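You operate a simulated robot arm through the tools that you are given. There is no shell and no other tool. Be economical: measure what you need, move in short steps, check, and stop when the job is done.

You are at the controls of a simulated robot arm. One attempt, no reset.

JOB
Fetch the white bar and set it on the island top by the phone. Put the bottle marked "blank" from the long table on the fourth left store shelf from the bottom and the bottle that says "soap" on the pink tray. Take the zero cell and put it on top of the orange pad. Put the ring that says "C7" from the long table on top of the paper roll and the ring marked "D3" on the purple tray. Open the care door, put the sponge on the long table away on the upper shelf of the care cupboard, then shut the door. Open the left side door, fetch the wash bottle from the black table and stand it on the floor of the side cupboard and shut the door again. Open the top right side drawer, take the yellow cap from the inside of the top right side drawer and put it in the white tray, then shut the drawer. Any order will do. Set down upright: bottle, zero cell, wash bottle.

The check looks at the end state, three seconds after you hand in, the way a careful person would. Anything else that was tipped, shoved, dropped, spilled or broken makes it a failure. A push-on lid holds only when it is set on centred and level and pressed home; a screw cap is set on level and turned clockwise until tight.

ROBOT AND FRAMES
A 7-joint arm with a fingered hand on a trunk, on a base that drives. Base frame: it is fixed to the floor where the robot stands at the start and does not move with it; the origin is under the middle of the robot, x ahead of it, y to its left, z up; the surface under the hand at the start is at about z = 0.86. Units: m, degrees, N and s.
With the tool pointing down near the work surface it reaches from about 0.36 to 0.72 m from the robot's upright axis, wherever it stands. Its first joint turns from -69.0 to 172.0 degrees. Places, roughly: care door [7.2, 1.1, 0.5]; floor of the side cupboard [1.3, 3.7, 0.1]; fourth left store shelf [3, 3.8, 1.3]; island top by the phone [3.3, -0.6, 0.9]; left side door [1.1, 3.4, 0.5]; orange pad (7x11x4 cm) [1, -0.7, 0.9]; paper roll (9x9x8 cm) [0.7, -0.9, 0.9]; pink tray (26x19x2 cm) [0.7, 0.4, 0.9]; purple tray [0.5, -0.75, 0.75]; ring [0.5, -1, 0.75]; soap bottle, white bottle [0.5, 0, 1]; sponge (7x10x4 cm) [0.6, 0.6, 0.9]; top right side drawer [2.1, 3.5, 0.7]; upper shelf of the care cupboard (51x23 cm) [7.32, 1.06, 0.52]; wash bottle (9x6x18 cm) [-0.4, 1.5, 0.9]; white bar (4x2x2 cm) [0.7, 0, 0.9]; white tray (24x16x4 cm) [3.2, 3.7, 0.5]; yellow cap (4x4x2 cm) [2.2, 3.5, 0.7]; zero cell [0.5, -1, 1]. Payload 3.4 kg.
The TCP is the grasp point between the finger pads, 0.025 m short of the fingertips. In the tool frame z runs along the fingers and y along their closing line. Largest opening 0.088 m; the body of the gripper starts 0.029 m behind the TCP. The gripper is a hand of 4 fingers: y runs from the thumb to the fingers, the wrist lies at [-0.013, -0.097, -0.162] in the tool frame, and closing takes about 1.5 s.
Orientation is told as [roll, pitch, yaw] about the base's x, y, z axes, in that order, counted from this pose: with the fingers straight down and the wrist toward the robot, the tool's x, y and z point along [0, 1, 0], [1, 0, 0] and [0, 0, -1] of the base frame.

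CONTROLS
- The arm moves only by the tool arm_command. Its argument "targets" is one flat list of numbers, 7 for each row, row after row: the finger opening in m, from 0 to 0.088, then the shift along the base's x, y, z in m, then the turn, a rotation vector about the base's x, y, z in degrees. In form: [grip, dx, dy, dz, wx, wy, wz, grip, dx, dy, dz, wx, wy, wz, ...]. A call has 1 to 12 rows; each row shifts and turns the commanded pose from where the row before left it. Each row takes 0.2 s and may step no farther than 0.05 m and 8.6 degrees from the row before; otherwise, or with a gripper value out of range, the whole call is refused. A pose out of reach is approached as far as the arm can. The call stops where the force on the tool passes 40 N (or 10 N more than at its start, if that is more) or the arm is blocked; 0.2 s more then pass. Each finger travels about 0.108 m/s and halts on what it meets, pressing with about 24 N; the grip force reading is that of the motor and also rises with nothing between the fingers. The clock runs only during rows and for 0.2 s after the last one: add rows that do not move to give the fingers time. It gives the time, the measured TCP pose, the force on the tool (base axes), the opening and the grip force at its end, in the units of the frame above (readings bear some noise), with the torque about the TCP (base axes, N m) and any sound that the robot's microphone picked up.
- Cameras (640 x 400 px; columns grow to the right, rows downward): "scene" is now at [0.1373, -0.0134, 1.42]; the picture's right is [-0.16, -0.99, -0.00], its down [-0.58, 0.09, -0.81] and it looks along [0.80, -0.13, -0.59] (base axes); focal length 227 px, centre (320, 200). "wrist" rides on the gripper at [0.064, -0.083, -0.098] in the tool frame; the picture's right is [-0.62, 0.37, -0.69], its down [-0.71, -0.63, 0.30] and it looks along [-0.32, 0.68, 0.65] (tool axes); focal length 265 px, centre (320, 200).
- capture(camera): a new picture of that camera. The clock stands still meanwhile.
- move_column(by): slides the trunk up (or, below 0, down) by that many m; the arm and the scene camera ride with it, the base frame stays. It gives what a move gives, with no picture.
- roll_base(legs): drives the robot by 1 to 6 legs, each [ahead, left, turn to the left] in m, m and degrees, along the robot's own axes; the way and the turn of a leg run together, so that a leg with both is an arc; at most 1.5 m and 180 degrees a leg. The arm and the cameras ride along, it lands a little off, and it stops where it bumps. It gives what a move gives.
- set_grasp(shape): the hand has 4 fingers and takes this shape, open, in about a second: jaw (thumb against the fingers, like two jaws); tri (thumb and two fingers); tip (a fingertip pinch); poke (one finger out to press); point (the index stretched); flat (the hand flat); cup (the hand cupped); fist (a fist). The gripper value then closes the fingers along that shape, each until it touches; the sizes above hold for jaw. It gives what a move gives, with no picture.
- aim_head(pan, tilt): turns the head with the scene camera to pan (to the left, within 86 degrees either way) and tilt (down, from -29 to 69), counted from straight ahead of the robot. It gives what a move gives.
- probe_pixels(camera, pixels): for up to 12 pixels [column, row] of the newest picture of that camera ("zoom" is the newest enlarged one), the place [x, y, z] in the base frame of the surface seen there, good to about 0.003 m. The clock stands still meanwhile.
- enlarge(camera, box): a new picture of the part [left, top, right, bottom] of that camera's present view, enlarged. The clock stands still meanwhile.
- job_done(): hands the job in; it is judged then, once.

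Work in short steps. Measure before you move; look again where a grasp or a placing could have gone wrong, and mend it. You have 378 turns and 330 pictures in all, those below and enlarged ones among them. Open the gripper and draw the arm clear of the work before you hand the job in, unless the task says otherwise; then end with one line.

The tools are called after "Call:" by a JSON object that holds its "fn" and its "kwargs". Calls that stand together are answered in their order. arm_command: Moves the arm, as the interface text tells. Its arguments: {"type":"object","properties":{"targets":{"type":"array"}},"required":["targets"]} The other tools are called the same way: move_column (by) slides the trunk up or down; set_grasp (shape) gives the hand a shape; roll_base (legs) drives the base; aim_head (pan, tilt) turns the head that bears the scene camera; capture (camera) takes a picture; probe_pixels (camera, pixels) gives the place of the surface under pixels of a picture; enlarge (camera, box) takes an enlarged picture of a part of a camera's view; job_done () hands the job in.

At the start:

```text
time_s: 0.0
eef_pos: [0.456, -0.0348, 1.2062]
tcp_rot: [0.0, 0.0, 0.0]
wrist_force: [-1.0, -0.9, 0.1]
ft_torque: [-0.02, -0.01, -0.02]
finger_gap: 0.0876
grasp_force: 0.1
shape: jaw
trunk travel left (down, up): [-0.725, 0.115]
robot x, y, heading: [-0.0023, -0.0001, 0.1]
head pan, tilt: [-9.0, 36.0]
```

scene: 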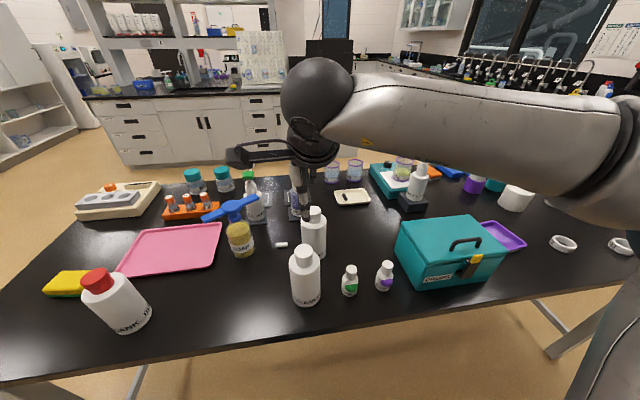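
wrist: 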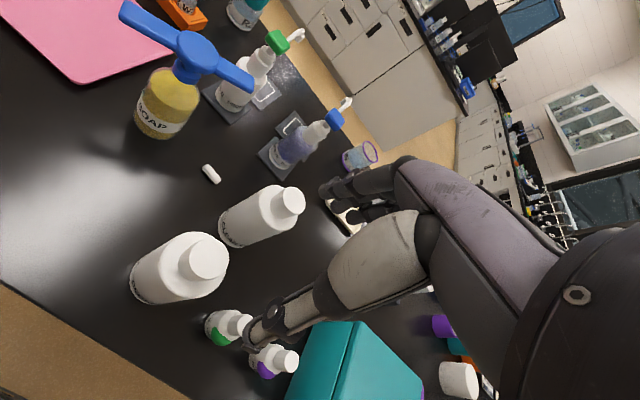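

The scene shows the long table with two white bottles (near 313,230 and 305,275), soap bottle (240,235), white bar (281,244). I enlarge to read labels.

Call:
{"fn": "enlarge", "kwargs": {"camera": "scene", "box": [200, 160, 420, 310]}}

Call:
{"fn": "enlarge", "kwargs": {"camera": "wrist", "box": [80, 40, 340, 390]}}

Call:
{"fn": "aim_head", "kwargs": {"pan": -60, "tilt": 36}}

Call:
{"fn": "capture", "kwargs": {"camera": "scene"}}

```text
2.67 times, centred on (310, 235) of scene
```

zoom: 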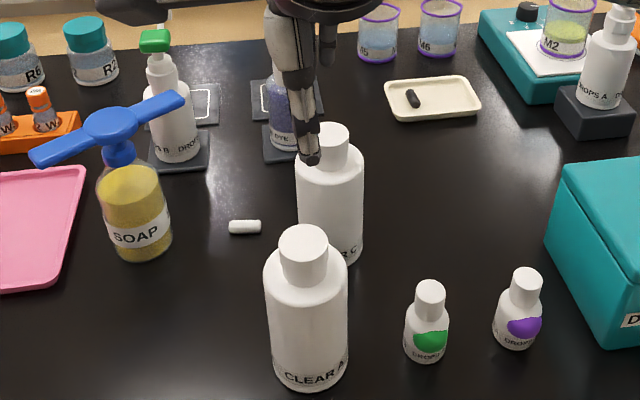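

```text
1.14 times, centred on (210, 215) of wrist
```

zoom: 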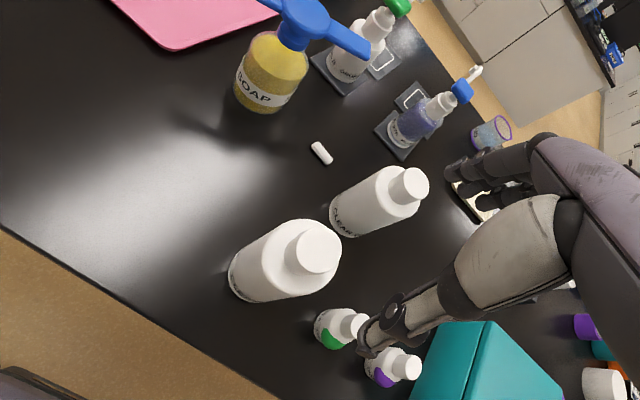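

```text
time_s: 1.2
eef_pos: [0.4563, -0.035, 1.2066]
tcp_rot: [0.0, 0.0, 0.0]
wrist_force: [-0.1, -0.2, -0.1]
ft_torque: [0.0, 0.01, -0.01]
finger_gap: 0.0875
grasp_force: 0.0
shape: jaw
trunk travel left (down, up): [-0.725, 0.115]
robot x, y, heading: [-0.0009, 0.0011, 0.1]
head pan, tilt: [-60.0, 36.0]
```

```text
325 pictures are left
```

scene: 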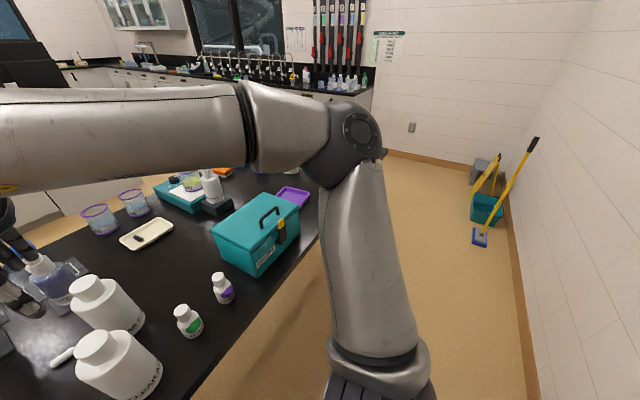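

The white bottles say "CLEAR"; the red-capped one may say "BLANK". Look left at it.

Call:
{"fn": "aim_head", "kwargs": {"pan": 30, "tilt": 45}}

Call:
{"fn": "capture", "kwargs": {"camera": "scene"}}

Call:
{"fn": "enlarge", "kwargs": {"camera": "scene", "box": [220, 180, 460, 330]}}

```text
time_s: 2.8
eef_pos: [0.4548, -0.0351, 1.2068]
tcp_rot: [-0.1, 0.1, -0.1]
wrist_force: [0.4, 0.6, -0.5]
ft_torque: [-0.01, 0.0, 0.02]
finger_gap: 0.0877
grasp_force: 0.0
shape: jaw
trunk travel left (down, up): [-0.725, 0.115]
robot x, y, heading: [-0.0007, -0.002, 0.0]
head pan, tilt: [30.0, 45.0]
```

```text
324 pictures are left
```

scene: 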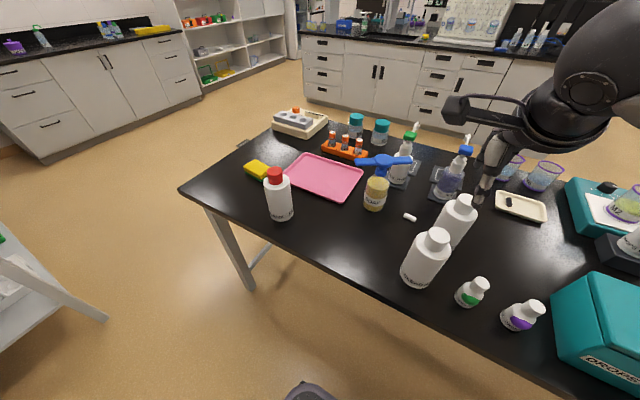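

```text
2.67 times, centred on (340, 255) of scene
```

zoom: 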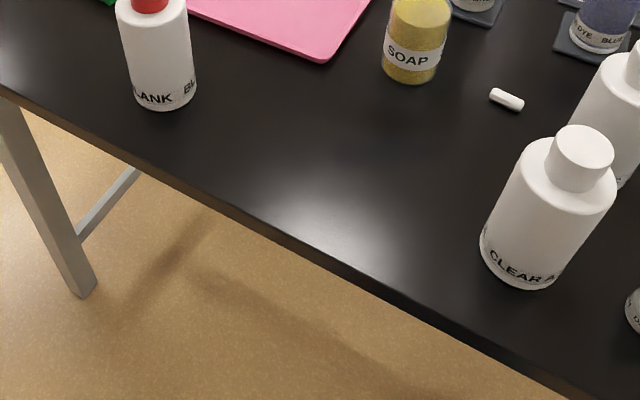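

The red-capped bottle says BLANK. Probe positions: sponge (257,171), bottle cap (274,175) and foot (280,218), bar (410,217), soap bottle, tray.

Call:
{"fn": "probe_pixels", "kwargs": {"camera": "scene", "pixels": [[257, 171], [273, 171], [279, 205], [410, 217], [405, 215], [415, 219], [376, 190], [384, 160], [322, 176], [287, 181], [361, 182], [300, 122]]}}

Call:
{"fn": "enlarge", "kwargs": {"camera": "scene", "box": [230, 100, 450, 240]}}

```text
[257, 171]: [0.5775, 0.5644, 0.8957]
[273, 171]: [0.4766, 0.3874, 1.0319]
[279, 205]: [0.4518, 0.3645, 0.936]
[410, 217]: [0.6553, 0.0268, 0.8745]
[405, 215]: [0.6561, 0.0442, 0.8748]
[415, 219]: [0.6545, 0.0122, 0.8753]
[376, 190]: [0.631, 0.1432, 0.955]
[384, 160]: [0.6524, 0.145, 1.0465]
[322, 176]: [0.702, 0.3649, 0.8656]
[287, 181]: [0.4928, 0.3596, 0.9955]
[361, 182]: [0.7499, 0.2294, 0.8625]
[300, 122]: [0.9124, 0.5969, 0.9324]
```

```text
2.86 times, centred on (340, 170) of scene
```

zoom: 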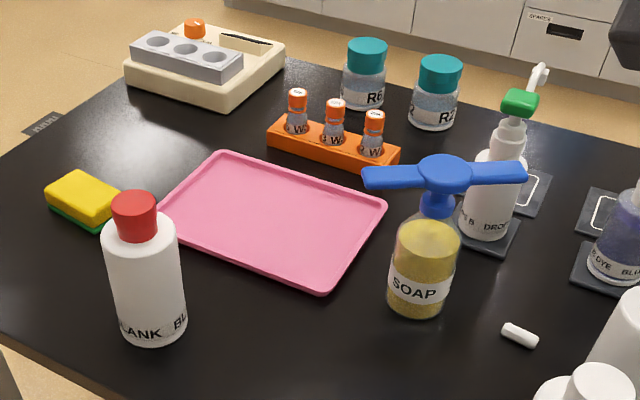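

Probe the soap bottle's geometry in the zoom: handle ends (375,178),(515,172), centre (445,170), body edges, foot.

Call:
{"fn": "probe_pixels", "kwargs": {"camera": "zoom", "pixels": [[375, 178], [515, 172], [445, 170], [437, 205], [400, 260], [456, 260], [425, 255], [415, 310], [375, 188], [330, 288], [385, 210], [165, 210]]}}

Call:
{"fn": "enlarge", "kwargs": {"camera": "scene", "box": [340, 140, 430, 220]}}

```text
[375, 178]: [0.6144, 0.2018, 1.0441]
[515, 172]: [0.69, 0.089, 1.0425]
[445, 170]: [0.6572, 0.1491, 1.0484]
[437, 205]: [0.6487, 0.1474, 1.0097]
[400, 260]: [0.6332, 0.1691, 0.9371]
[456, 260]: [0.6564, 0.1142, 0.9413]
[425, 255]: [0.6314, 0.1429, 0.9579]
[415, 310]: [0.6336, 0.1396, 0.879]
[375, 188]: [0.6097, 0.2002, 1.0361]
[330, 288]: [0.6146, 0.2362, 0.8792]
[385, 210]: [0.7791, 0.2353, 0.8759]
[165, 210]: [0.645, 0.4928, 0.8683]
```

```text
5.00 times, centred on (385, 180) of scene
```

zoom: 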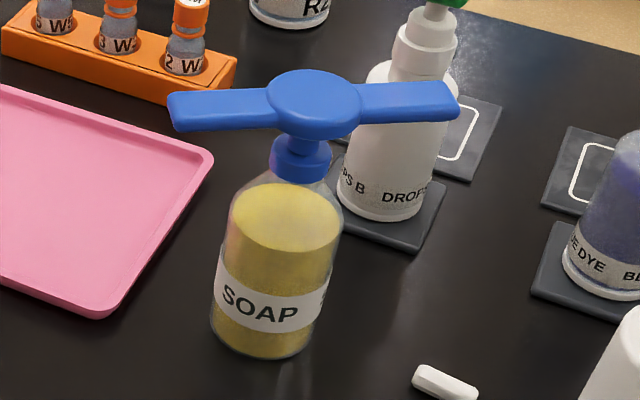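

I test a horizontal side-grasp orientation in free air (fingers forward, closing line horizontal, wrist to the right), needed for the bottles.

Call:
{"fn": "arm_command", "kwargs": {"targets": [0.088, 0, 0, 0.01, -4.95, -4.95, 4.95, 0.088, 0, 0, 0.01, -4.95, -4.95, 4.95, 0.088, 0, 0, 0.01, -4.95, -4.95, 4.95, 0.088, 0, 0, 0.01, -4.95, -4.95, 4.95, 0.088, 0, 0, 0, -4.95, -4.95, 4.95, 0.088, 0, 0, 0, -4.95, -4.95, 4.95, 0.088, 0, 0, 0, -4.95, -4.95, 4.95, 0.088, 0, 0, 0, -4.95, -4.95, 4.95, 0.088, 0, 0, 0, -4.95, -4.95, 4.95, 0.088, 0, 0, 0, -4.95, -4.95, 4.95, 0.088, 0, 0, 0, -4.95, -4.95, 4.95, 0.088, 0, 0, 0, -4.95, -4.95, 4.95]}}

Call:
{"fn": "arm_command", "kwargs": {"targets": [0.088, 0, 0, 0, -4.95, -4.95, 4.95, 0.088, 0, 0, 0, -4.95, -4.95, 4.95, 0.088, 0, 0, 0, 0, 0, 0, 0.088, 0, 0, 0, 0, 0, 0]}}

Call:
{"fn": "capture", "kwargs": {"camera": "scene"}}

Call:
{"fn": "capture", "kwargs": {"camera": "wrist"}}

```text
time_s: 5.4
eef_pos: [0.4566, -0.0351, 1.2467]
tcp_rot: [-79.3, -8.8, 79.4]
wrist_force: [0.3, -0.1, 0.8]
ft_torque: [0.01, 0.04, 0.0]
finger_gap: 0.0878
grasp_force: 0.1
shape: jaw
trunk travel left (down, up): [-0.725, 0.115]
robot x, y, heading: [0.0004, 0.004, -0.1]
head pan, tilt: [30.0, 45.0]
```

```text
time_s: 6.4
eef_pos: [0.4558, -0.0342, 1.2455]
tcp_rot: [-90.0, 0.0, 90.0]
wrist_force: [-1.2, -0.5, -0.4]
ft_torque: [0.0, 0.0, 0.05]
finger_gap: 0.0879
grasp_force: 0.1
shape: jaw
trunk travel left (down, up): [-0.725, 0.115]
robot x, y, heading: [0.0008, 0.003, 0.1]
head pan, tilt: [30.0, 45.0]
```

```text
320 pictures are left
```

scene: 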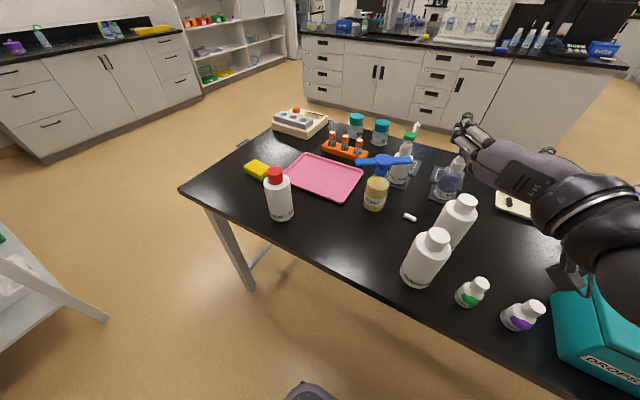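

```text
319 pictures are left
```

wrist: 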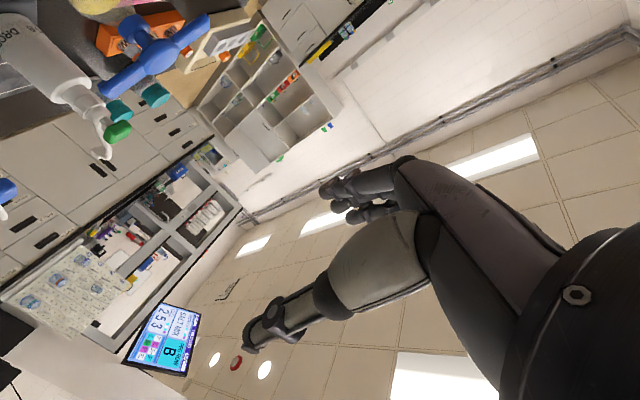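

The pose works. Probe the clear bottles' positions and check where the forearm lies.

Call:
{"fn": "probe_pixels", "kwargs": {"camera": "scene", "pixels": [[436, 232], [463, 200], [425, 270], [475, 285], [525, 305], [560, 200], [630, 220], [480, 165], [405, 140], [205, 190], [450, 340], [265, 160]]}}

Call:
{"fn": "aim_head", "kwargs": {"pan": -30, "tilt": 40}}

Call:
{"fn": "capture", "kwargs": {"camera": "scene"}}

```text
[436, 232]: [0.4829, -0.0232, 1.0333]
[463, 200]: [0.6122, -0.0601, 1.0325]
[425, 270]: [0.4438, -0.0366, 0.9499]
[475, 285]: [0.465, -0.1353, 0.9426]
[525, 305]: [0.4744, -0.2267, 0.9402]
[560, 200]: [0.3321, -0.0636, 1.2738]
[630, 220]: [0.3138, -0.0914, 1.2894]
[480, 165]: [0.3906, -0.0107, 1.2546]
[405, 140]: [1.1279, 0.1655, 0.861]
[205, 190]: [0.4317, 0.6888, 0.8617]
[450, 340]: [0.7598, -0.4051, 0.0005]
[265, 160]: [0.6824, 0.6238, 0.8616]
```

```text
time_s: 7.7
eef_pos: [0.4562, -0.0343, 1.2474]
tcp_rot: [-90.0, 0.0, 90.0]
wrist_force: [0.5, 0.2, 0.4]
ft_torque: [0.01, 0.0, 0.01]
finger_gap: 0.0879
grasp_force: 0.2
shape: jaw
trunk travel left (down, up): [-0.725, 0.115]
robot x, y, heading: [-0.0019, -0.0004, -0.1]
head pan, tilt: [-30.0, 40.0]
```

```text
318 pictures are left
```

scene: 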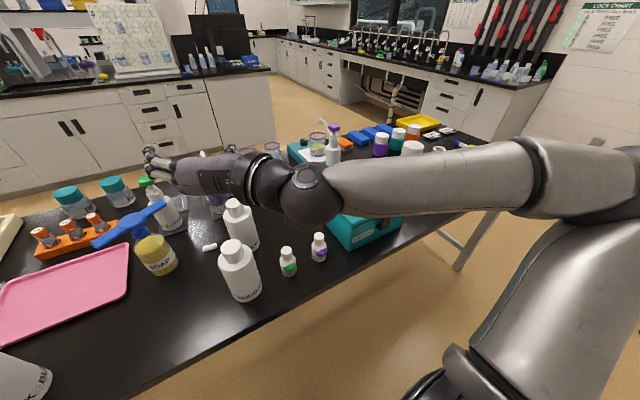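

The forearm runs from an elbow far right. Probe elbow and arm points.

Call:
{"fn": "probe_pixels", "kwargs": {"camera": "scene", "pixels": [[600, 180], [500, 180], [400, 190], [310, 190], [560, 260], [540, 350], [380, 240], [415, 147], [320, 150], [470, 300]]}}

```text
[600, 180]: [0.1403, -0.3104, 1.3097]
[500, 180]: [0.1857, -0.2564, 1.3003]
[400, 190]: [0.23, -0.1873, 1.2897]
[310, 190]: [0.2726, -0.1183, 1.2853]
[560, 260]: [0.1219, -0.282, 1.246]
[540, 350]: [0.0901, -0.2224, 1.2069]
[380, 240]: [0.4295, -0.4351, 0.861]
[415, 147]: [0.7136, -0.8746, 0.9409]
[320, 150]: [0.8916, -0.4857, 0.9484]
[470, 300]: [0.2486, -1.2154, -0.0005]
```

Plan: start with the BLANK bottle. Drive left 0.42 and back 0.14, so the hand is in front of it, then check.

Call:
{"fn": "roll_base", "kwargs": {"legs": [[-0.14, 0, 0], [0, 0.42, 0]]}}

Call:
{"fn": "aim_head", "kwargs": {"pan": 0, "tilt": 50}}

Call:
{"fn": "capture", "kwargs": {"camera": "scene"}}

```text
time_s: 11.2
eef_pos: [0.3129, 0.3904, 1.2469]
tcp_rot: [-90.0, 0.0, 90.5]
wrist_force: [-0.5, -0.5, -0.3]
ft_torque: [0.01, 0.01, 0.02]
finger_gap: 0.0877
grasp_force: 0.0
shape: jaw
trunk travel left (down, up): [-0.725, 0.115]
robot x, y, heading: [-0.1448, 0.4218, 0.6]
head pan, tilt: [-30.0, 40.0]
```

```text
time_s: 12.2
eef_pos: [0.3126, 0.3899, 1.2483]
tcp_rot: [-90.0, 0.0, 90.6]
wrist_force: [0.9, -0.7, 0.0]
ft_torque: [0.0, 0.01, 0.03]
finger_gap: 0.0878
grasp_force: 0.0
shape: jaw
trunk travel left (down, up): [-0.725, 0.115]
robot x, y, heading: [-0.1405, 0.4185, 0.4]
head pan, tilt: [0.0, 50.0]
```

```text
317 pictures are left
```

scene: 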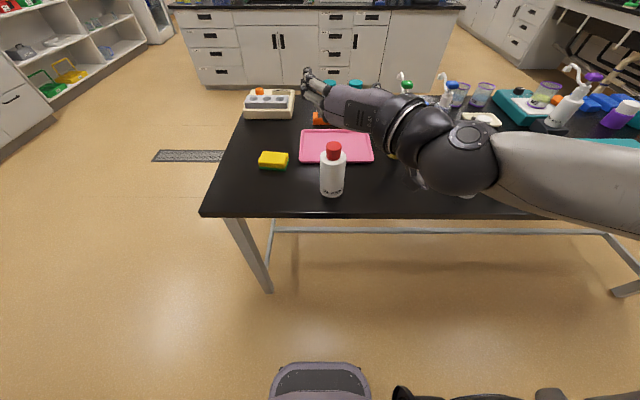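

Bottle at (333,170). Probe its edges and cap.

Call:
{"fn": "probe_pixels", "kwargs": {"camera": "scene", "pixels": [[322, 178], [343, 178], [332, 178], [332, 146], [332, 192], [322, 161], [342, 161], [273, 158], [260, 158], [288, 158], [305, 160], [368, 160]]}}

Call:
{"fn": "enlarge", "kwargs": {"camera": "scene", "box": [280, 130, 400, 210]}}

```text
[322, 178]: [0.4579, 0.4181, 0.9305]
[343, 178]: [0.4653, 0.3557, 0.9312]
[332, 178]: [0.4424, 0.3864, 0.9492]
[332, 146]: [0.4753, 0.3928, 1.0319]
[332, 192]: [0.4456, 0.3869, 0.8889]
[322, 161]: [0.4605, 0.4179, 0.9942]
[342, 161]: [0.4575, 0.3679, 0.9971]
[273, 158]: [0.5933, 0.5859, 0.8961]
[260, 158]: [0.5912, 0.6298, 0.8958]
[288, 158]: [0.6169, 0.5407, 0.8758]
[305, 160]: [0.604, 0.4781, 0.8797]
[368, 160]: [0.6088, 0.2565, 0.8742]
```

```text
5.00 times, centred on (340, 170) of scene
```

zoom: 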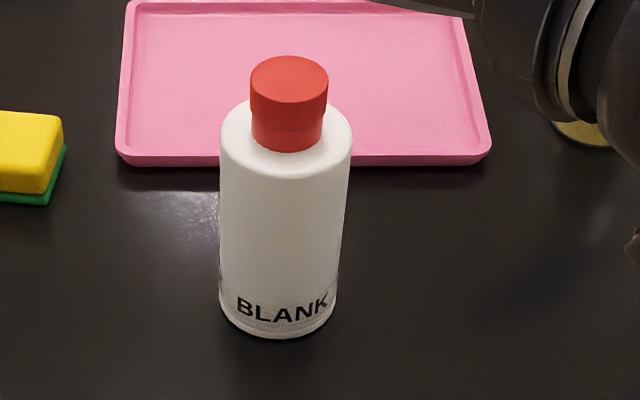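

Bottle centre ≈(0.477,0.388), radius ≈0.033, aligned with the TCP. Lower the trunk to TCP z≈0.945.

Call:
{"fn": "move_column", "kwargs": {"by": -0.302}}

Call:
{"fn": "arm_command", "kwargs": {"targets": [0.088, 0.03, 0, 0, 0, 0, 0, 0.088, 0.03, 0, 0, 0, 0, 0, 0.088, 0.03, 0, 0, 0, 0, 0, 0.088, 0, 0, 0, 0, 0, 0]}}

Call:
{"fn": "capture", "kwargs": {"camera": "scene"}}

Call:
{"fn": "capture", "kwargs": {"camera": "wrist"}}

```text
time_s: 15.2
eef_pos: [0.3124, 0.3908, 0.9458]
tcp_rot: [-90.0, 0.0, 90.7]
wrist_force: [0.1, 0.1, -0.2]
ft_torque: [0.03, -0.06, -0.03]
finger_gap: 0.0878
grasp_force: 0.0
shape: jaw
trunk travel left (down, up): [-0.423, 0.417]
robot x, y, heading: [-0.1457, 0.4197, 0.4]
head pan, tilt: [0.0, 50.0]
```

```text
time_s: 16.2
eef_pos: [0.4025, 0.392, 0.944]
tcp_rot: [-90.0, 0.0, 90.6]
wrist_force: [-0.4, 0.2, 0.8]
ft_torque: [0.0, 0.0, 0.01]
finger_gap: 0.0875
grasp_force: 0.0
shape: jaw
trunk travel left (down, up): [-0.423, 0.417]
robot x, y, heading: [-0.1396, 0.4217, 0.4]
head pan, tilt: [0.0, 50.0]
```

```text
315 pictures are left
```

scene: 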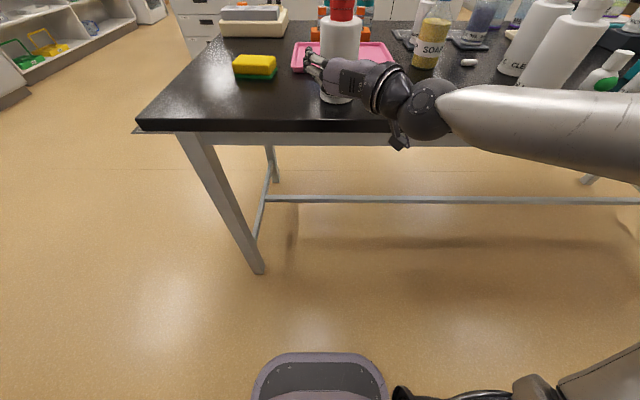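

```text
314 pictures are left
```

wrist: 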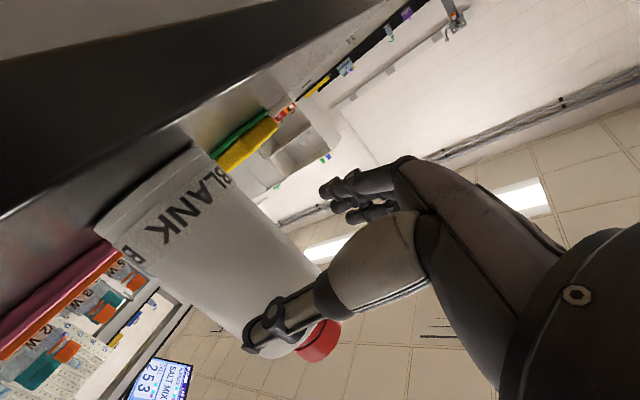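

Thumb and fingers straddle the bottle as far as visible. Advance the remaining 0.072 m.

Call:
{"fn": "arm_command", "kwargs": {"targets": [0.088, 0.02, 0, 0, 0, 0, 0, 0.088, 0.02, 0, 0, 0, 0, 0, 0.088, 0.02, -0.001, 0, 0, 0, 0, 0.088, 0.012, -0.001, 0, 0, 0, 0, 0.088, 0, 0, 0, 0, 0, 0]}}

Call:
{"fn": "capture", "kwargs": {"camera": "wrist"}}

Call:
{"fn": "enlarge", "kwargs": {"camera": "scene", "box": [260, 0, 420, 140]}}

```text
time_s: 17.4
eef_pos: [0.4761, 0.3887, 0.9461]
tcp_rot: [-90.0, 0.0, 90.5]
wrist_force: [-0.8, 0.1, -0.1]
ft_torque: [0.01, 0.03, 0.0]
finger_gap: 0.0879
grasp_force: 0.0
shape: jaw
trunk travel left (down, up): [-0.423, 0.417]
robot x, y, heading: [-0.142, 0.4194, 0.4]
head pan, tilt: [0.0, 50.0]
```

```text
313 pictures are left
```

wrist: 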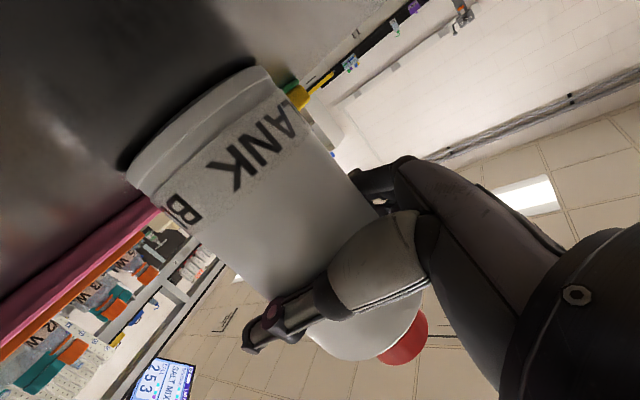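

```text
2.86 times, centred on (340, 70) of scene
```

zoom: 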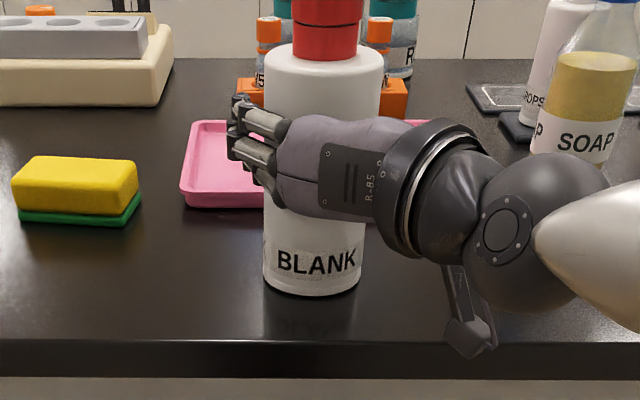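

The bottle stands between thumb and fingers. Close the hand.

Call:
{"fn": "arm_command", "kwargs": {"targets": [0.06, 0, 0, 0, 0, 0, 0, 0.05, 0, 0, 0, 0, 0, 0, 0.03, 0, 0, 0, 0, 0, 0, 0.03, 0, 0, 0, 0, 0, 0, 0.03, 0, 0, 0, 0, 0, 0, 0.03, 0, 0, 0, 0, 0, 0, 0.03, 0, 0, 0, 0, 0, 0, 0.03, 0, 0, 0, 0, 0, 0]}}

Call:
{"fn": "enlarge", "kwargs": {"camera": "scene", "box": [260, 0, 420, 140]}}

```text
time_s: 19.2
eef_pos: [0.4759, 0.3882, 0.9456]
tcp_rot: [-90.0, 0.0, 90.7]
wrist_force: [1.3, 1.1, 1.0]
ft_torque: [-0.09, -0.06, 0.02]
finger_gap: 0.0635
grasp_force: 23.8
shape: jaw
trunk travel left (down, up): [-0.423, 0.417]
robot x, y, heading: [-0.1454, 0.4202, 0.5]
head pan, tilt: [0.0, 50.0]
```

```text
2.86 times, centred on (340, 70) of scene
```

zoom: 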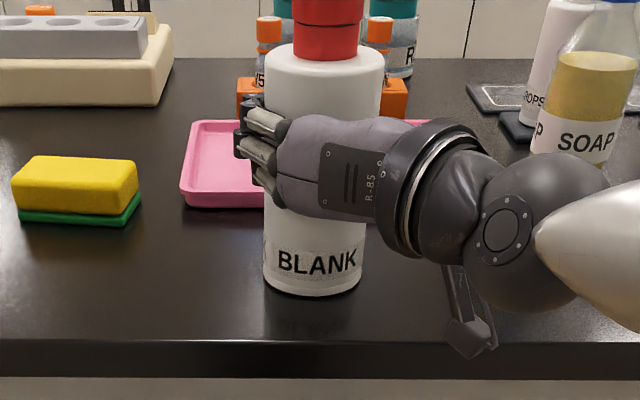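

Gripped (gap 0.0635). Lift by trunk and back away, then look toward the store.

Call:
{"fn": "move_column", "kwargs": {"by": 0.3}}

Call:
{"fn": "roll_base", "kwargs": {"legs": [[-0.35, 0, 0]]}}

Call:
{"fn": "aim_head", "kwargs": {"pan": 45, "tilt": 15}}

Call:
{"fn": "capture", "kwargs": {"camera": "scene"}}

```text
time_s: 22.2
eef_pos: [0.4746, 0.3884, 1.2461]
tcp_rot: [-90.0, 0.0, 90.7]
wrist_force: [0.5, 0.4, -5.3]
ft_torque: [-0.01, -0.01, -0.01]
finger_gap: 0.0631
grasp_force: 24.2
shape: jaw
trunk travel left (down, up): [-0.723, 0.117]
robot x, y, heading: [-0.1431, 0.423, 0.6]
head pan, tilt: [0.0, 50.0]
```

```text
time_s: 24.4
eef_pos: [0.2277, 0.3771, 1.2427]
tcp_rot: [-89.8, 0.1, 90.0]
wrist_force: [0.1, 1.1, -4.1]
ft_torque: [-0.02, 0.05, 0.02]
finger_gap: 0.0626
grasp_force: 24.3
shape: jaw
trunk travel left (down, up): [-0.723, 0.117]
robot x, y, heading: [-0.3922, 0.4122, -0.4]
head pan, tilt: [0.0, 50.0]
stopped in leg 1: the robot was blocked; the commanded pose is now the measured one
```

```text
time_s: 25.5
eef_pos: [0.2292, 0.3776, 1.2435]
tcp_rot: [-89.8, 0.2, 90.0]
wrist_force: [0.5, -1.0, -3.8]
ft_torque: [-0.02, 0.0, 0.01]
finger_gap: 0.0624
grasp_force: 23.8
shape: jaw
trunk travel left (down, up): [-0.723, 0.117]
robot x, y, heading: [-0.3886, 0.4199, -0.1]
head pan, tilt: [45.0, 15.0]
```

```text
310 pictures are left
```

scene: 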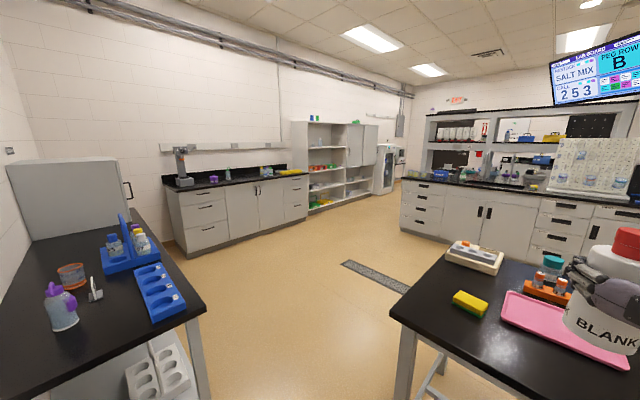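

Something behind blocked the base. Look to the sides to see what, before moving on.

Call:
{"fn": "roll_base", "kwargs": {"legs": [[0.06, 0, 0]]}}

Call:
{"fn": "aim_head", "kwargs": {"pan": 86, "tilt": 40}}

Call:
{"fn": "capture", "kwargs": {"camera": "scene"}}

Call:
{"fn": "aim_head", "kwargs": {"pan": -86, "tilt": 40}}

Call:
{"fn": "capture", "kwargs": {"camera": "scene"}}

```text
time_s: 26.5
eef_pos: [0.2886, 0.3784, 1.2444]
tcp_rot: [-89.9, 0.1, 89.9]
wrist_force: [0.1, 0.5, -3.9]
ft_torque: [0.0, 0.03, 0.04]
finger_gap: 0.0624
grasp_force: 23.9
shape: jaw
trunk travel left (down, up): [-0.723, 0.117]
robot x, y, heading: [-0.3306, 0.4158, -0.0]
head pan, tilt: [45.0, 15.0]
```

```text
time_s: 27.5
eef_pos: [0.2887, 0.3774, 1.2441]
tcp_rot: [-89.8, 0.1, 89.9]
wrist_force: [-0.1, 0.5, -3.3]
ft_torque: [0.06, 0.0, 0.02]
finger_gap: 0.0625
grasp_force: 23.9
shape: jaw
trunk travel left (down, up): [-0.723, 0.117]
robot x, y, heading: [-0.3265, 0.416, -0.0]
head pan, tilt: [85.9, 40.0]
```

```text
309 pictures are left
```

scene: 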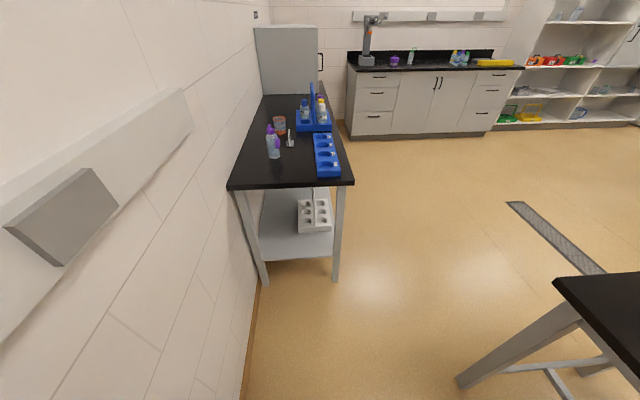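

```text
time_s: 30.1
eef_pos: [0.2868, 0.3782, 1.2431]
tcp_rot: [-89.8, 0.2, 90.0]
wrist_force: [-0.1, 0.4, -3.2]
ft_torque: [0.0, 0.03, 0.0]
finger_gap: 0.0625
grasp_force: 23.8
shape: jaw
trunk travel left (down, up): [-0.723, 0.117]
robot x, y, heading: [-0.3289, 0.4135, -0.1]
head pan, tilt: [-85.9, 40.0]
```

```text
308 pictures are left
```

scene: 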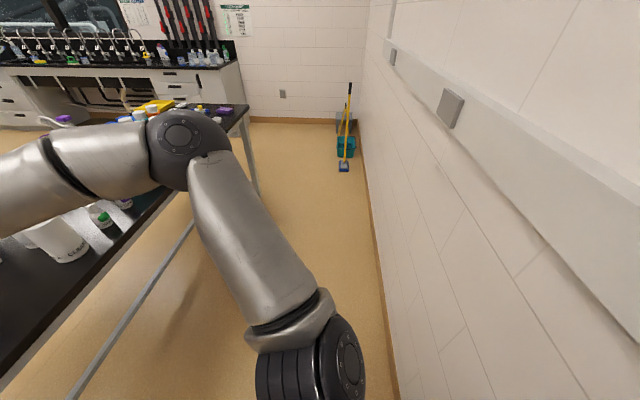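

Only the wall behind. Look left-forward and probe passage points and the store shelves.

Call:
{"fn": "aim_head", "kwargs": {"pan": 60, "tilt": 20}}

Call:
{"fn": "capture", "kwargs": {"camera": "scene"}}

Call:
{"fn": "enlarge", "kwargs": {"camera": "scene", "box": [370, 60, 530, 180]}}

```text
time_s: 32.4
eef_pos: [0.2865, 0.3774, 1.2436]
tcp_rot: [-89.8, 0.2, 89.9]
wrist_force: [0.3, -0.1, -3.8]
ft_torque: [0.03, 0.01, 0.01]
finger_gap: 0.0625
grasp_force: 23.8
shape: jaw
trunk travel left (down, up): [-0.723, 0.117]
robot x, y, heading: [-0.3277, 0.4161, -0.1]
head pan, tilt: [60.0, 20.0]
```

```text
307 pictures are left
```

scene: 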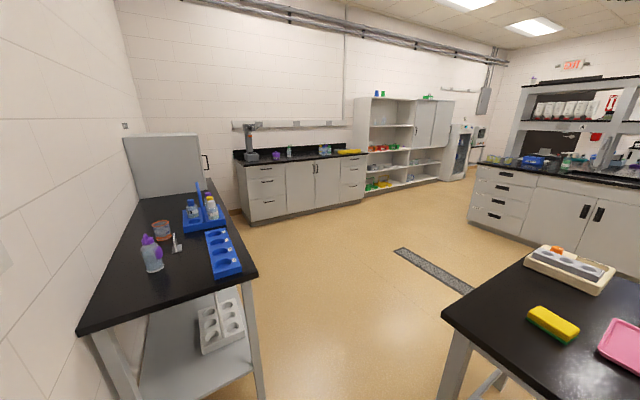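

```text
3.33 times, centred on (450, 120) of scene
```

zoom: 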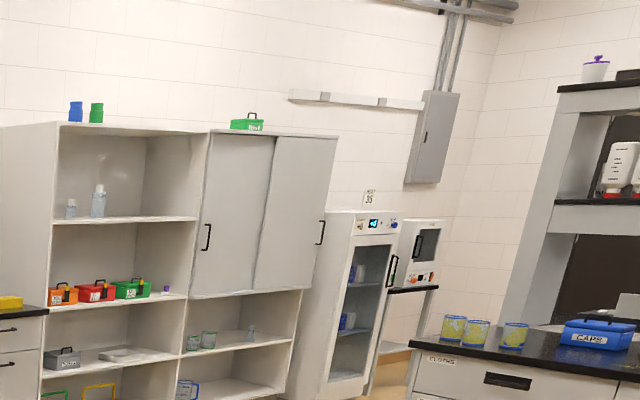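

Fourth shelf (zoom ~ (120,220)) has room right of the small bottles. Probe shelf, tray, black table corner, wash bottle.

Call:
{"fn": "probe_pixels", "kwargs": {"camera": "zoom", "pixels": [[60, 225], [190, 220], [150, 205], [98, 205], [125, 125], [110, 356], [85, 350], [145, 352], [120, 300], [205, 132], [120, 310], [60, 355]]}}

Call:
{"fn": "probe_pixels", "kwargs": {"camera": "scene", "pixels": [[257, 272], [80, 334], [152, 258], [148, 240], [443, 310], [526, 256], [245, 165], [340, 160], [260, 200], [330, 180], [275, 185], [285, 170]]}}

```text
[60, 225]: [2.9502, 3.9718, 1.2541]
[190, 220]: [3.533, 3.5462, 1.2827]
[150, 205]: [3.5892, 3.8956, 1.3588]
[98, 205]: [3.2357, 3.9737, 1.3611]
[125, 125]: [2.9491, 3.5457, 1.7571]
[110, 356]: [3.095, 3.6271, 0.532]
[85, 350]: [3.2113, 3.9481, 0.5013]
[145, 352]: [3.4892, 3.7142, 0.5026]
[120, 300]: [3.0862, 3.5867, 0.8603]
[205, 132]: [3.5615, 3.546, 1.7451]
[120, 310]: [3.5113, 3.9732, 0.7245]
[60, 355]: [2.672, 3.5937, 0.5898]
```

```text
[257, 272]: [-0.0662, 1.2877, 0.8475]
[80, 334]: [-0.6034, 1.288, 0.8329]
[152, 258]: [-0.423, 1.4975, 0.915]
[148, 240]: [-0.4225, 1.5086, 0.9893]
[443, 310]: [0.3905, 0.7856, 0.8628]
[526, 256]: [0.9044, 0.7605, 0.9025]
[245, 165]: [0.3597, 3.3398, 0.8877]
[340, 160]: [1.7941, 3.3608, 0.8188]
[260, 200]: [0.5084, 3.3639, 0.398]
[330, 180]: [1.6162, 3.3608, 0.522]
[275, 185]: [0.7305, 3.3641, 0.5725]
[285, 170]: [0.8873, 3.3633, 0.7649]
```

Drive plan: shift left, turn 42°, pass the gap between black table and long table.

Call:
{"fn": "roll_base", "kwargs": {"legs": [[0, 0.19, 0], [0, 0, 42], [0.65, 0, 0], [0.8, 0, 0]]}}

```text
time_s: 36.4
eef_pos: [0.181, 0.9979, 1.2413]
tcp_rot: [-89.6, 0.0, 131.0]
wrist_force: [0.1, -0.4, -4.1]
ft_torque: [0.03, 0.03, -0.01]
finger_gap: 0.0622
grasp_force: 24.1
shape: jaw
trunk travel left (down, up): [-0.723, 0.117]
robot x, y, heading: [-0.3096, 0.6209, 41.2]
head pan, tilt: [60.0, 20.0]
stopped in leg 3: the robot was blocked; the commanded pose is now the measured one
```

Blocked right away; look down at the floor around the base.

Call:
{"fn": "aim_head", "kwargs": {"pan": 0, "tilt": 69}}

Call:
{"fn": "capture", "kwargs": {"camera": "scene"}}

Call:
{"fn": "aim_head", "kwargs": {"pan": -60, "tilt": 60}}

Call:
{"fn": "capture", "kwargs": {"camera": "scene"}}

Call:
{"fn": "aim_head", "kwargs": {"pan": 60, "tilt": 60}}

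Call:
{"fn": "capture", "kwargs": {"camera": "scene"}}

```text
time_s: 37.7
eef_pos: [0.1813, 0.999, 1.2428]
tcp_rot: [-89.7, 0.1, 131.0]
wrist_force: [-0.9, 1.1, -4.1]
ft_torque: [-0.04, 0.01, 0.0]
finger_gap: 0.0621
grasp_force: 24.4
shape: jaw
trunk travel left (down, up): [-0.723, 0.117]
robot x, y, heading: [-0.3072, 0.6203, 41.2]
head pan, tilt: [0.0, 68.8]
```

```text
305 pictures are left
```

scene: 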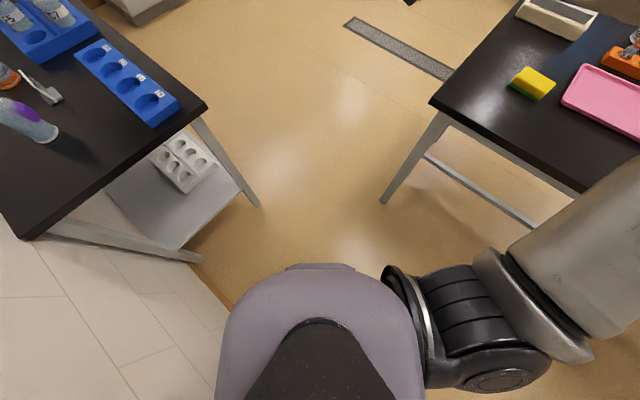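

```text
time_s: 39.0
eef_pos: [0.1805, 0.9967, 1.2424]
tcp_rot: [-89.7, 0.2, 131.0]
wrist_force: [0.6, 0.1, -4.0]
ft_torque: [-0.04, 0.01, 0.01]
finger_gap: 0.0621
grasp_force: 24.0
shape: jaw
trunk travel left (down, up): [-0.723, 0.117]
robot x, y, heading: [-0.3107, 0.6184, 40.9]
head pan, tilt: [-60.0, 60.0]
```

```text
304 pictures are left
```

scene: 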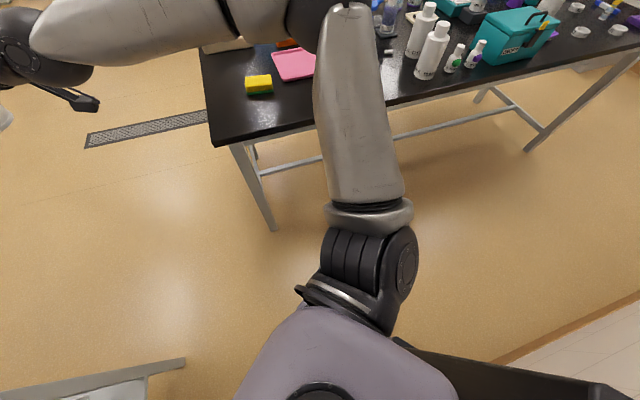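

```text
time_s: 41.0
eef_pos: [0.1809, 0.9976, 1.2438]
tcp_rot: [-89.7, 0.0, 131.0]
wrist_force: [-0.6, -0.3, -4.1]
ft_torque: [-0.03, 0.0, -0.02]
finger_gap: 0.0621
grasp_force: 24.0
shape: jaw
trunk travel left (down, up): [-0.723, 0.117]
robot x, y, heading: [-0.3105, 0.6198, 41.0]
head pan, tilt: [60.0, 60.0]
```

```text
303 pictures are left
```

scene: 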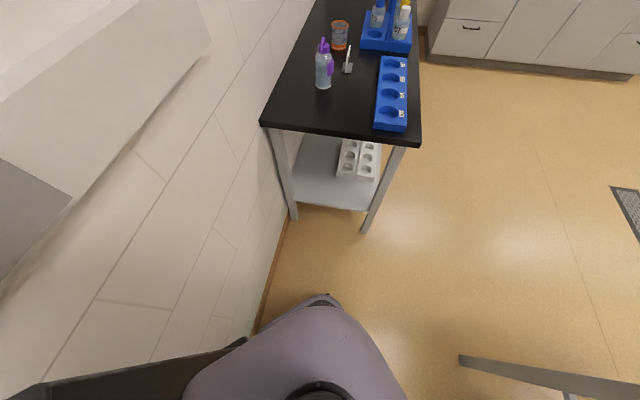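

A rear part of the base seems to touch the wall. Shift away from the wall first (world +x), then go on.

Call:
{"fn": "roll_base", "kwargs": {"legs": [[0.09, -0.08, 0]]}}

Call:
{"fn": "aim_head", "kwargs": {"pan": 86, "tilt": 69}}

Call:
{"fn": "capture", "kwargs": {"camera": "scene"}}

```text
time_s: 42.2
eef_pos: [0.3018, 0.9955, 1.2431]
tcp_rot: [-89.8, 0.2, 130.9]
wrist_force: [-0.5, -0.6, -3.3]
ft_torque: [0.0, 0.01, 0.0]
finger_gap: 0.0622
grasp_force: 24.8
shape: jaw
trunk travel left (down, up): [-0.723, 0.117]
robot x, y, heading: [-0.193, 0.6149, 40.9]
head pan, tilt: [60.0, 60.0]
```

```text
time_s: 43.1
eef_pos: [0.3008, 0.996, 1.2432]
tcp_rot: [-89.7, 0.1, 131.0]
wrist_force: [-1.0, -0.5, -3.3]
ft_torque: [-0.01, 0.0, 0.01]
finger_gap: 0.0625
grasp_force: 23.6
shape: jaw
trunk travel left (down, up): [-0.723, 0.117]
robot x, y, heading: [-0.187, 0.6222, 41.2]
head pan, tilt: [85.9, 68.8]
```

```text
302 pictures are left
```

scene: 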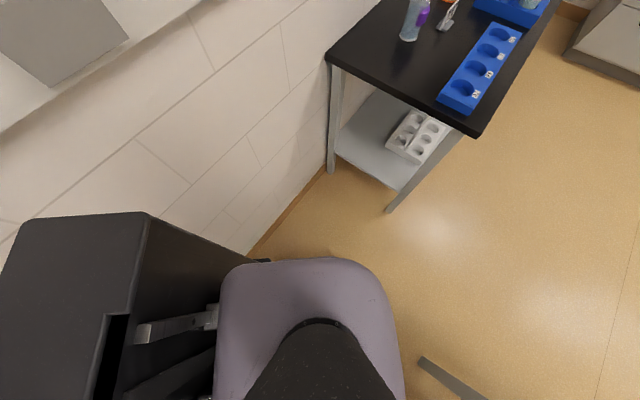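

There is a black body behind the trunk. Probe its extent.

Call:
{"fn": "probe_pixels", "kwargs": {"camera": "scene", "pixels": [[145, 215], [25, 225], [5, 280], [90, 380], [60, 300], [135, 320], [300, 262], [255, 270], [160, 260], [200, 300], [220, 250]]}}

```text
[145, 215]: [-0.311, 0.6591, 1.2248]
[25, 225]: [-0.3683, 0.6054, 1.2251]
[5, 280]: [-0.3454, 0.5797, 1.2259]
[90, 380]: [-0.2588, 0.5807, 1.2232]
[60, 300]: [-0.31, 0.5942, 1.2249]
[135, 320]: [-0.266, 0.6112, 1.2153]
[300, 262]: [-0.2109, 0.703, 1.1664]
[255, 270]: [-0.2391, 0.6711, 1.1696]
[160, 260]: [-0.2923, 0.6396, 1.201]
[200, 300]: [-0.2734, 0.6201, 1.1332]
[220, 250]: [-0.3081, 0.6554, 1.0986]
```

Now shift slightly left onto the gap's centreline and drive through.

Call:
{"fn": "roll_base", "kwargs": {"legs": [[0.25, 0.06, 1], [0.3, 0, 0], [0.4, 0, 0]]}}

```text
time_s: 48.7
eef_pos: [0.9558, 1.6905, 1.2437]
tcp_rot: [-89.8, 0.1, 132.5]
wrist_force: [-0.5, 0.2, -4.0]
ft_torque: [0.0, 0.01, 0.0]
finger_gap: 0.0621
grasp_force: 23.8
shape: jaw
trunk travel left (down, up): [-0.723, 0.117]
robot x, y, heading: [0.4769, 1.2982, 42.4]
head pan, tilt: [85.9, 68.8]
```

Through. Drive on 1.2 m along this heading, then look ahead.

Call:
{"fn": "roll_base", "kwargs": {"legs": [[1.2, 0, 0]]}}

Call:
{"fn": "aim_head", "kwargs": {"pan": 0, "tilt": 20}}

Call:
{"fn": "capture", "kwargs": {"camera": "scene"}}

```text
time_s: 54.9
eef_pos: [1.8294, 2.5382, 1.2427]
tcp_rot: [-89.8, 0.2, 134.2]
wrist_force: [-0.2, 0.2, -3.7]
ft_torque: [-0.03, 0.02, 0.01]
finger_gap: 0.0622
grasp_force: 24.3
shape: jaw
trunk travel left (down, up): [-0.723, 0.117]
robot x, y, heading: [1.3549, 2.1367, 44.0]
head pan, tilt: [85.9, 68.8]
```

```text
time_s: 56.5
eef_pos: [1.8293, 2.5382, 1.2438]
tcp_rot: [-89.7, 0.1, 134.2]
wrist_force: [-0.9, -0.6, -3.2]
ft_torque: [0.0, 0.04, 0.0]
finger_gap: 0.0623
grasp_force: 24.5
shape: jaw
trunk travel left (down, up): [-0.723, 0.117]
robot x, y, heading: [1.3594, 2.1347, 44.1]
head pan, tilt: [0.0, 20.0]
```

```text
301 pictures are left
```

scene: 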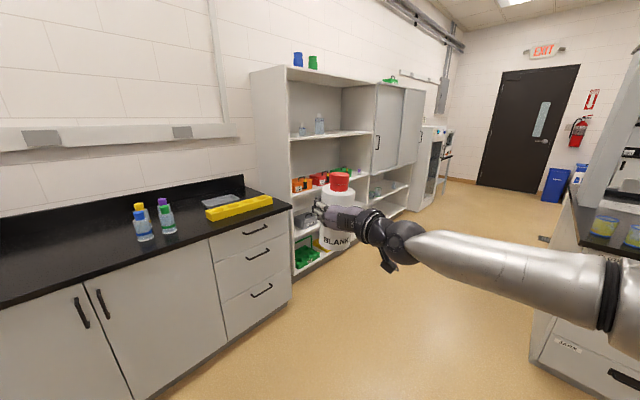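

Probe the left compartment's edges and the fourth shelf.

Call:
{"fn": "probe_pixels", "kwargs": {"camera": "scene", "pixels": [[291, 140], [372, 132], [330, 136], [330, 133], [318, 120], [303, 132], [350, 134], [290, 75], [340, 105], [310, 170], [280, 240], [534, 310]]}}

Call:
{"fn": "enlarge", "kwargs": {"camera": "scene", "box": [240, 50, 440, 275]}}

```text
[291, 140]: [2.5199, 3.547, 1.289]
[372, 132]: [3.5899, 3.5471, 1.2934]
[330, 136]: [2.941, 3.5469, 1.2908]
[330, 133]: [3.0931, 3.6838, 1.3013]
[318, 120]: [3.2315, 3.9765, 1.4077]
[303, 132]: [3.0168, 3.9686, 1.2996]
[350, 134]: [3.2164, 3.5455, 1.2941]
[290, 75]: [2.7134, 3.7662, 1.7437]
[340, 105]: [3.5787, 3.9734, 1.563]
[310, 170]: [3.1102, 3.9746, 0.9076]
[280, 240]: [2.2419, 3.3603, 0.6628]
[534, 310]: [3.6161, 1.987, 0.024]
```

```text
1.78 times, centred on (340, 162) of scene
```

zoom: 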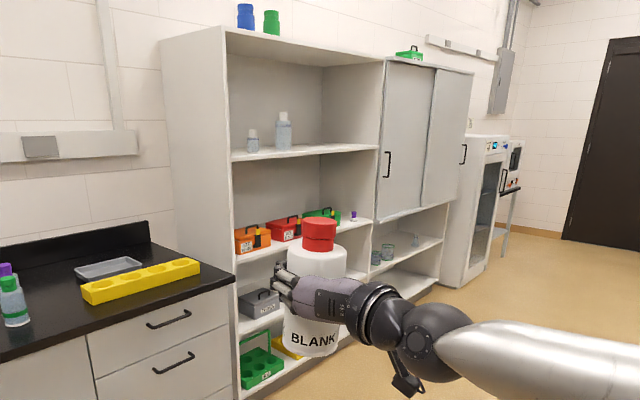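

Compartment spans x 2.52–3.59, shelf top z≈1.30, front y 3.547. Drive to about (3.16,2.75) and face it.

Call:
{"fn": "roll_base", "kwargs": {"legs": [[0.86, -0.404, 0], [0.86, -0.404, 0], [0, 0, 46]]}}

Call:
{"fn": "move_column", "kwargs": {"by": 0.115}}

Call:
{"fn": "capture", "kwargs": {"camera": "scene"}}

```text
time_s: 68.2
eef_pos: [3.2192, 3.3601, 1.2434]
tcp_rot: [-89.8, 0.1, 178.7]
wrist_force: [0.6, 0.1, -4.1]
ft_torque: [-0.01, -0.01, -0.04]
finger_gap: 0.0622
grasp_force: 23.6
shape: jaw
trunk travel left (down, up): [-0.723, 0.117]
robot x, y, heading: [3.1684, 2.744, 88.5]
head pan, tilt: [0.0, 20.0]
```

```text
time_s: 69.6
eef_pos: [3.2187, 3.3615, 1.3569]
tcp_rot: [-89.7, -0.1, 178.7]
wrist_force: [-0.4, -0.7, -3.0]
ft_torque: [-0.03, 0.01, -0.01]
finger_gap: 0.062
grasp_force: 24.4
shape: jaw
trunk travel left (down, up): [-0.838, 0.002]
robot x, y, heading: [3.1667, 2.7415, 89.0]
head pan, tilt: [0.0, 20.0]
```

```text
299 pictures are left
```

scene: 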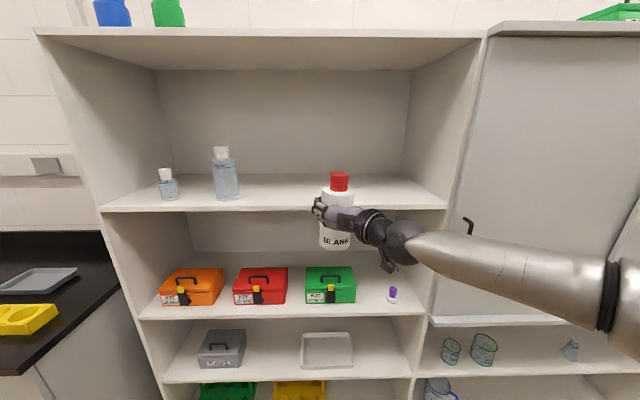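

Probe shelf surface near the target and check the bottle base.

Call:
{"fn": "probe_pixels", "kwargs": {"camera": "scene", "pixels": [[390, 195], [390, 205], [290, 195], [335, 246], [225, 185], [168, 190], [337, 175]]}}

Call:
{"fn": "arm_command", "kwargs": {"targets": [0.03, 0, 0, 0.03, 0, 0, 0, 0.03, 0, 0, 0.03, 0, 0, 0, 0.03, 0, 0, 0, 0, 0, 0]}}

Call:
{"fn": "roll_base", "kwargs": {"legs": [[0.2, 0, 0]]}}

```text
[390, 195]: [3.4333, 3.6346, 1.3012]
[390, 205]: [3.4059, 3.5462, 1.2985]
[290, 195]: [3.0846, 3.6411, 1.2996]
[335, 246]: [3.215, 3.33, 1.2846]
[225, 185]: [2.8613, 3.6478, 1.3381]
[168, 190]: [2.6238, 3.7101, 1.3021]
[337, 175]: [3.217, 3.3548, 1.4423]
```

```text
time_s: 70.4
eef_pos: [3.2183, 3.3607, 1.4164]
tcp_rot: [-89.8, 0.1, 178.7]
wrist_force: [-0.2, -0.5, -4.2]
ft_torque: [-0.02, 0.0, -0.02]
finger_gap: 0.0626
grasp_force: 24.3
shape: jaw
trunk travel left (down, up): [-0.838, 0.002]
robot x, y, heading: [3.1637, 2.7424, 88.8]
head pan, tilt: [0.0, 20.0]
```

```text
time_s: 72.0
eef_pos: [3.2219, 3.56, 1.4172]
tcp_rot: [-89.7, 0.1, 179.0]
wrist_force: [-0.1, -0.7, -4.4]
ft_torque: [0.0, 0.01, -0.01]
finger_gap: 0.062
grasp_force: 24.2
shape: jaw
trunk travel left (down, up): [-0.838, 0.002]
robot x, y, heading: [3.1732, 2.9442, 88.9]
head pan, tilt: [0.0, 20.0]
```

Move in 0.12 and lower to near the shelf.

Call:
{"fn": "arm_command", "kwargs": {"targets": [0.03, 0, 0.03, 0, 0, 0, 0, 0.03, 0, 0.03, 0, 0, 0, 0, 0.03, 0, 0.03, 0, 0, 0, 0, 0.03, 0, 0.03, 0, 0, 0, 0, 0.03, 0, 0, -0.013, 0, 0, 0, 0.03, 0, 0, -0.012, 0, 0, 0, 0.03, 0, 0, -0.005, 0, 0, 0, 0.03, 0, 0, 0, 0, 0, 0]}}

Call:
{"fn": "enlarge", "kwargs": {"camera": "scene", "box": [230, 120, 430, 260]}}

```text
time_s: 73.8
eef_pos: [3.2217, 3.6795, 1.3889]
tcp_rot: [-89.8, 0.1, 178.9]
wrist_force: [-0.9, 0.4, 0.8]
ft_torque: [-0.02, -0.01, 0.01]
finger_gap: 0.0623
grasp_force: 23.9
shape: jaw
trunk travel left (down, up): [-0.838, 0.002]
robot x, y, heading: [3.174, 2.9403, 89.1]
head pan, tilt: [0.0, 20.0]
```

```text
2.86 times, centred on (330, 190) of scene
```

zoom: 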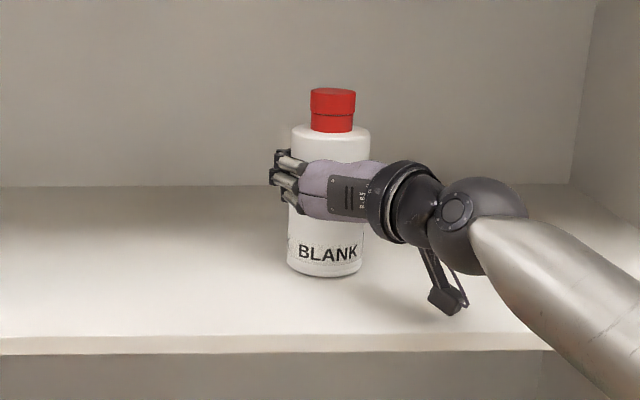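

The weight is off the hand (force z went −4→0.8): bottle rests. Open and withdraw.

Call:
{"fn": "arm_command", "kwargs": {"targets": [0.065, 0, 0, 0, 0, 0, 0, 0.075, 0, 0, 0, 0, 0, 0, 0.088, 0, 0, 0, 0, 0, 0, 0.088, 0, 0, 0, 0, 0, 0, 0.088, 0, -0.02, 0, 0, 0, 0, 0.088, 0, -0.03, 0, 0, 0, 0, 0.088, 0, -0.03, 0, 0, 0, 0, 0.088, 0, -0.03, 0, 0, 0, 0, 0.088, 0, 0, 0, 0, 0, 0]}}

Call:
{"fn": "roll_base", "kwargs": {"legs": [[-0.3, 0, 0]]}}

Call:
{"fn": "capture", "kwargs": {"camera": "scene"}}

```text
time_s: 75.8
eef_pos: [3.2213, 3.5707, 1.3857]
tcp_rot: [-89.6, 0.1, 178.8]
wrist_force: [-0.1, 0.0, -0.1]
ft_torque: [0.01, -0.01, 0.04]
finger_gap: 0.0876
grasp_force: 0.1
shape: jaw
trunk travel left (down, up): [-0.838, 0.002]
robot x, y, heading: [3.1726, 2.9425, 88.7]
head pan, tilt: [0.0, 20.0]
```

```text
time_s: 77.8
eef_pos: [3.2136, 3.2731, 1.3868]
tcp_rot: [-89.8, 0.1, 179.1]
wrist_force: [0.8, 0.8, 0.3]
ft_torque: [0.0, 0.04, 0.01]
finger_gap: 0.0878
grasp_force: 0.0
shape: jaw
trunk travel left (down, up): [-0.838, 0.002]
robot x, y, heading: [3.1665, 2.6477, 89.1]
head pan, tilt: [0.0, 20.0]
```

```text
297 pictures are left
```

scene: 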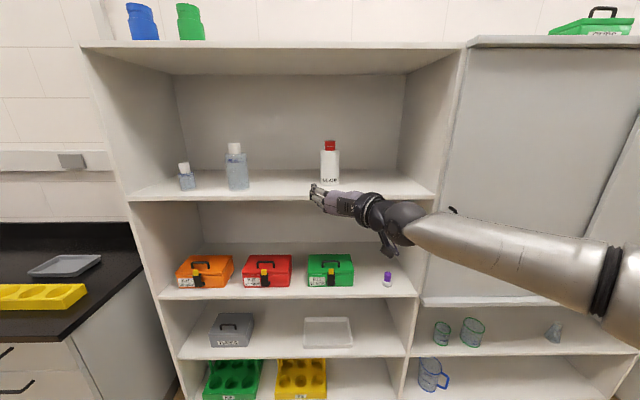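

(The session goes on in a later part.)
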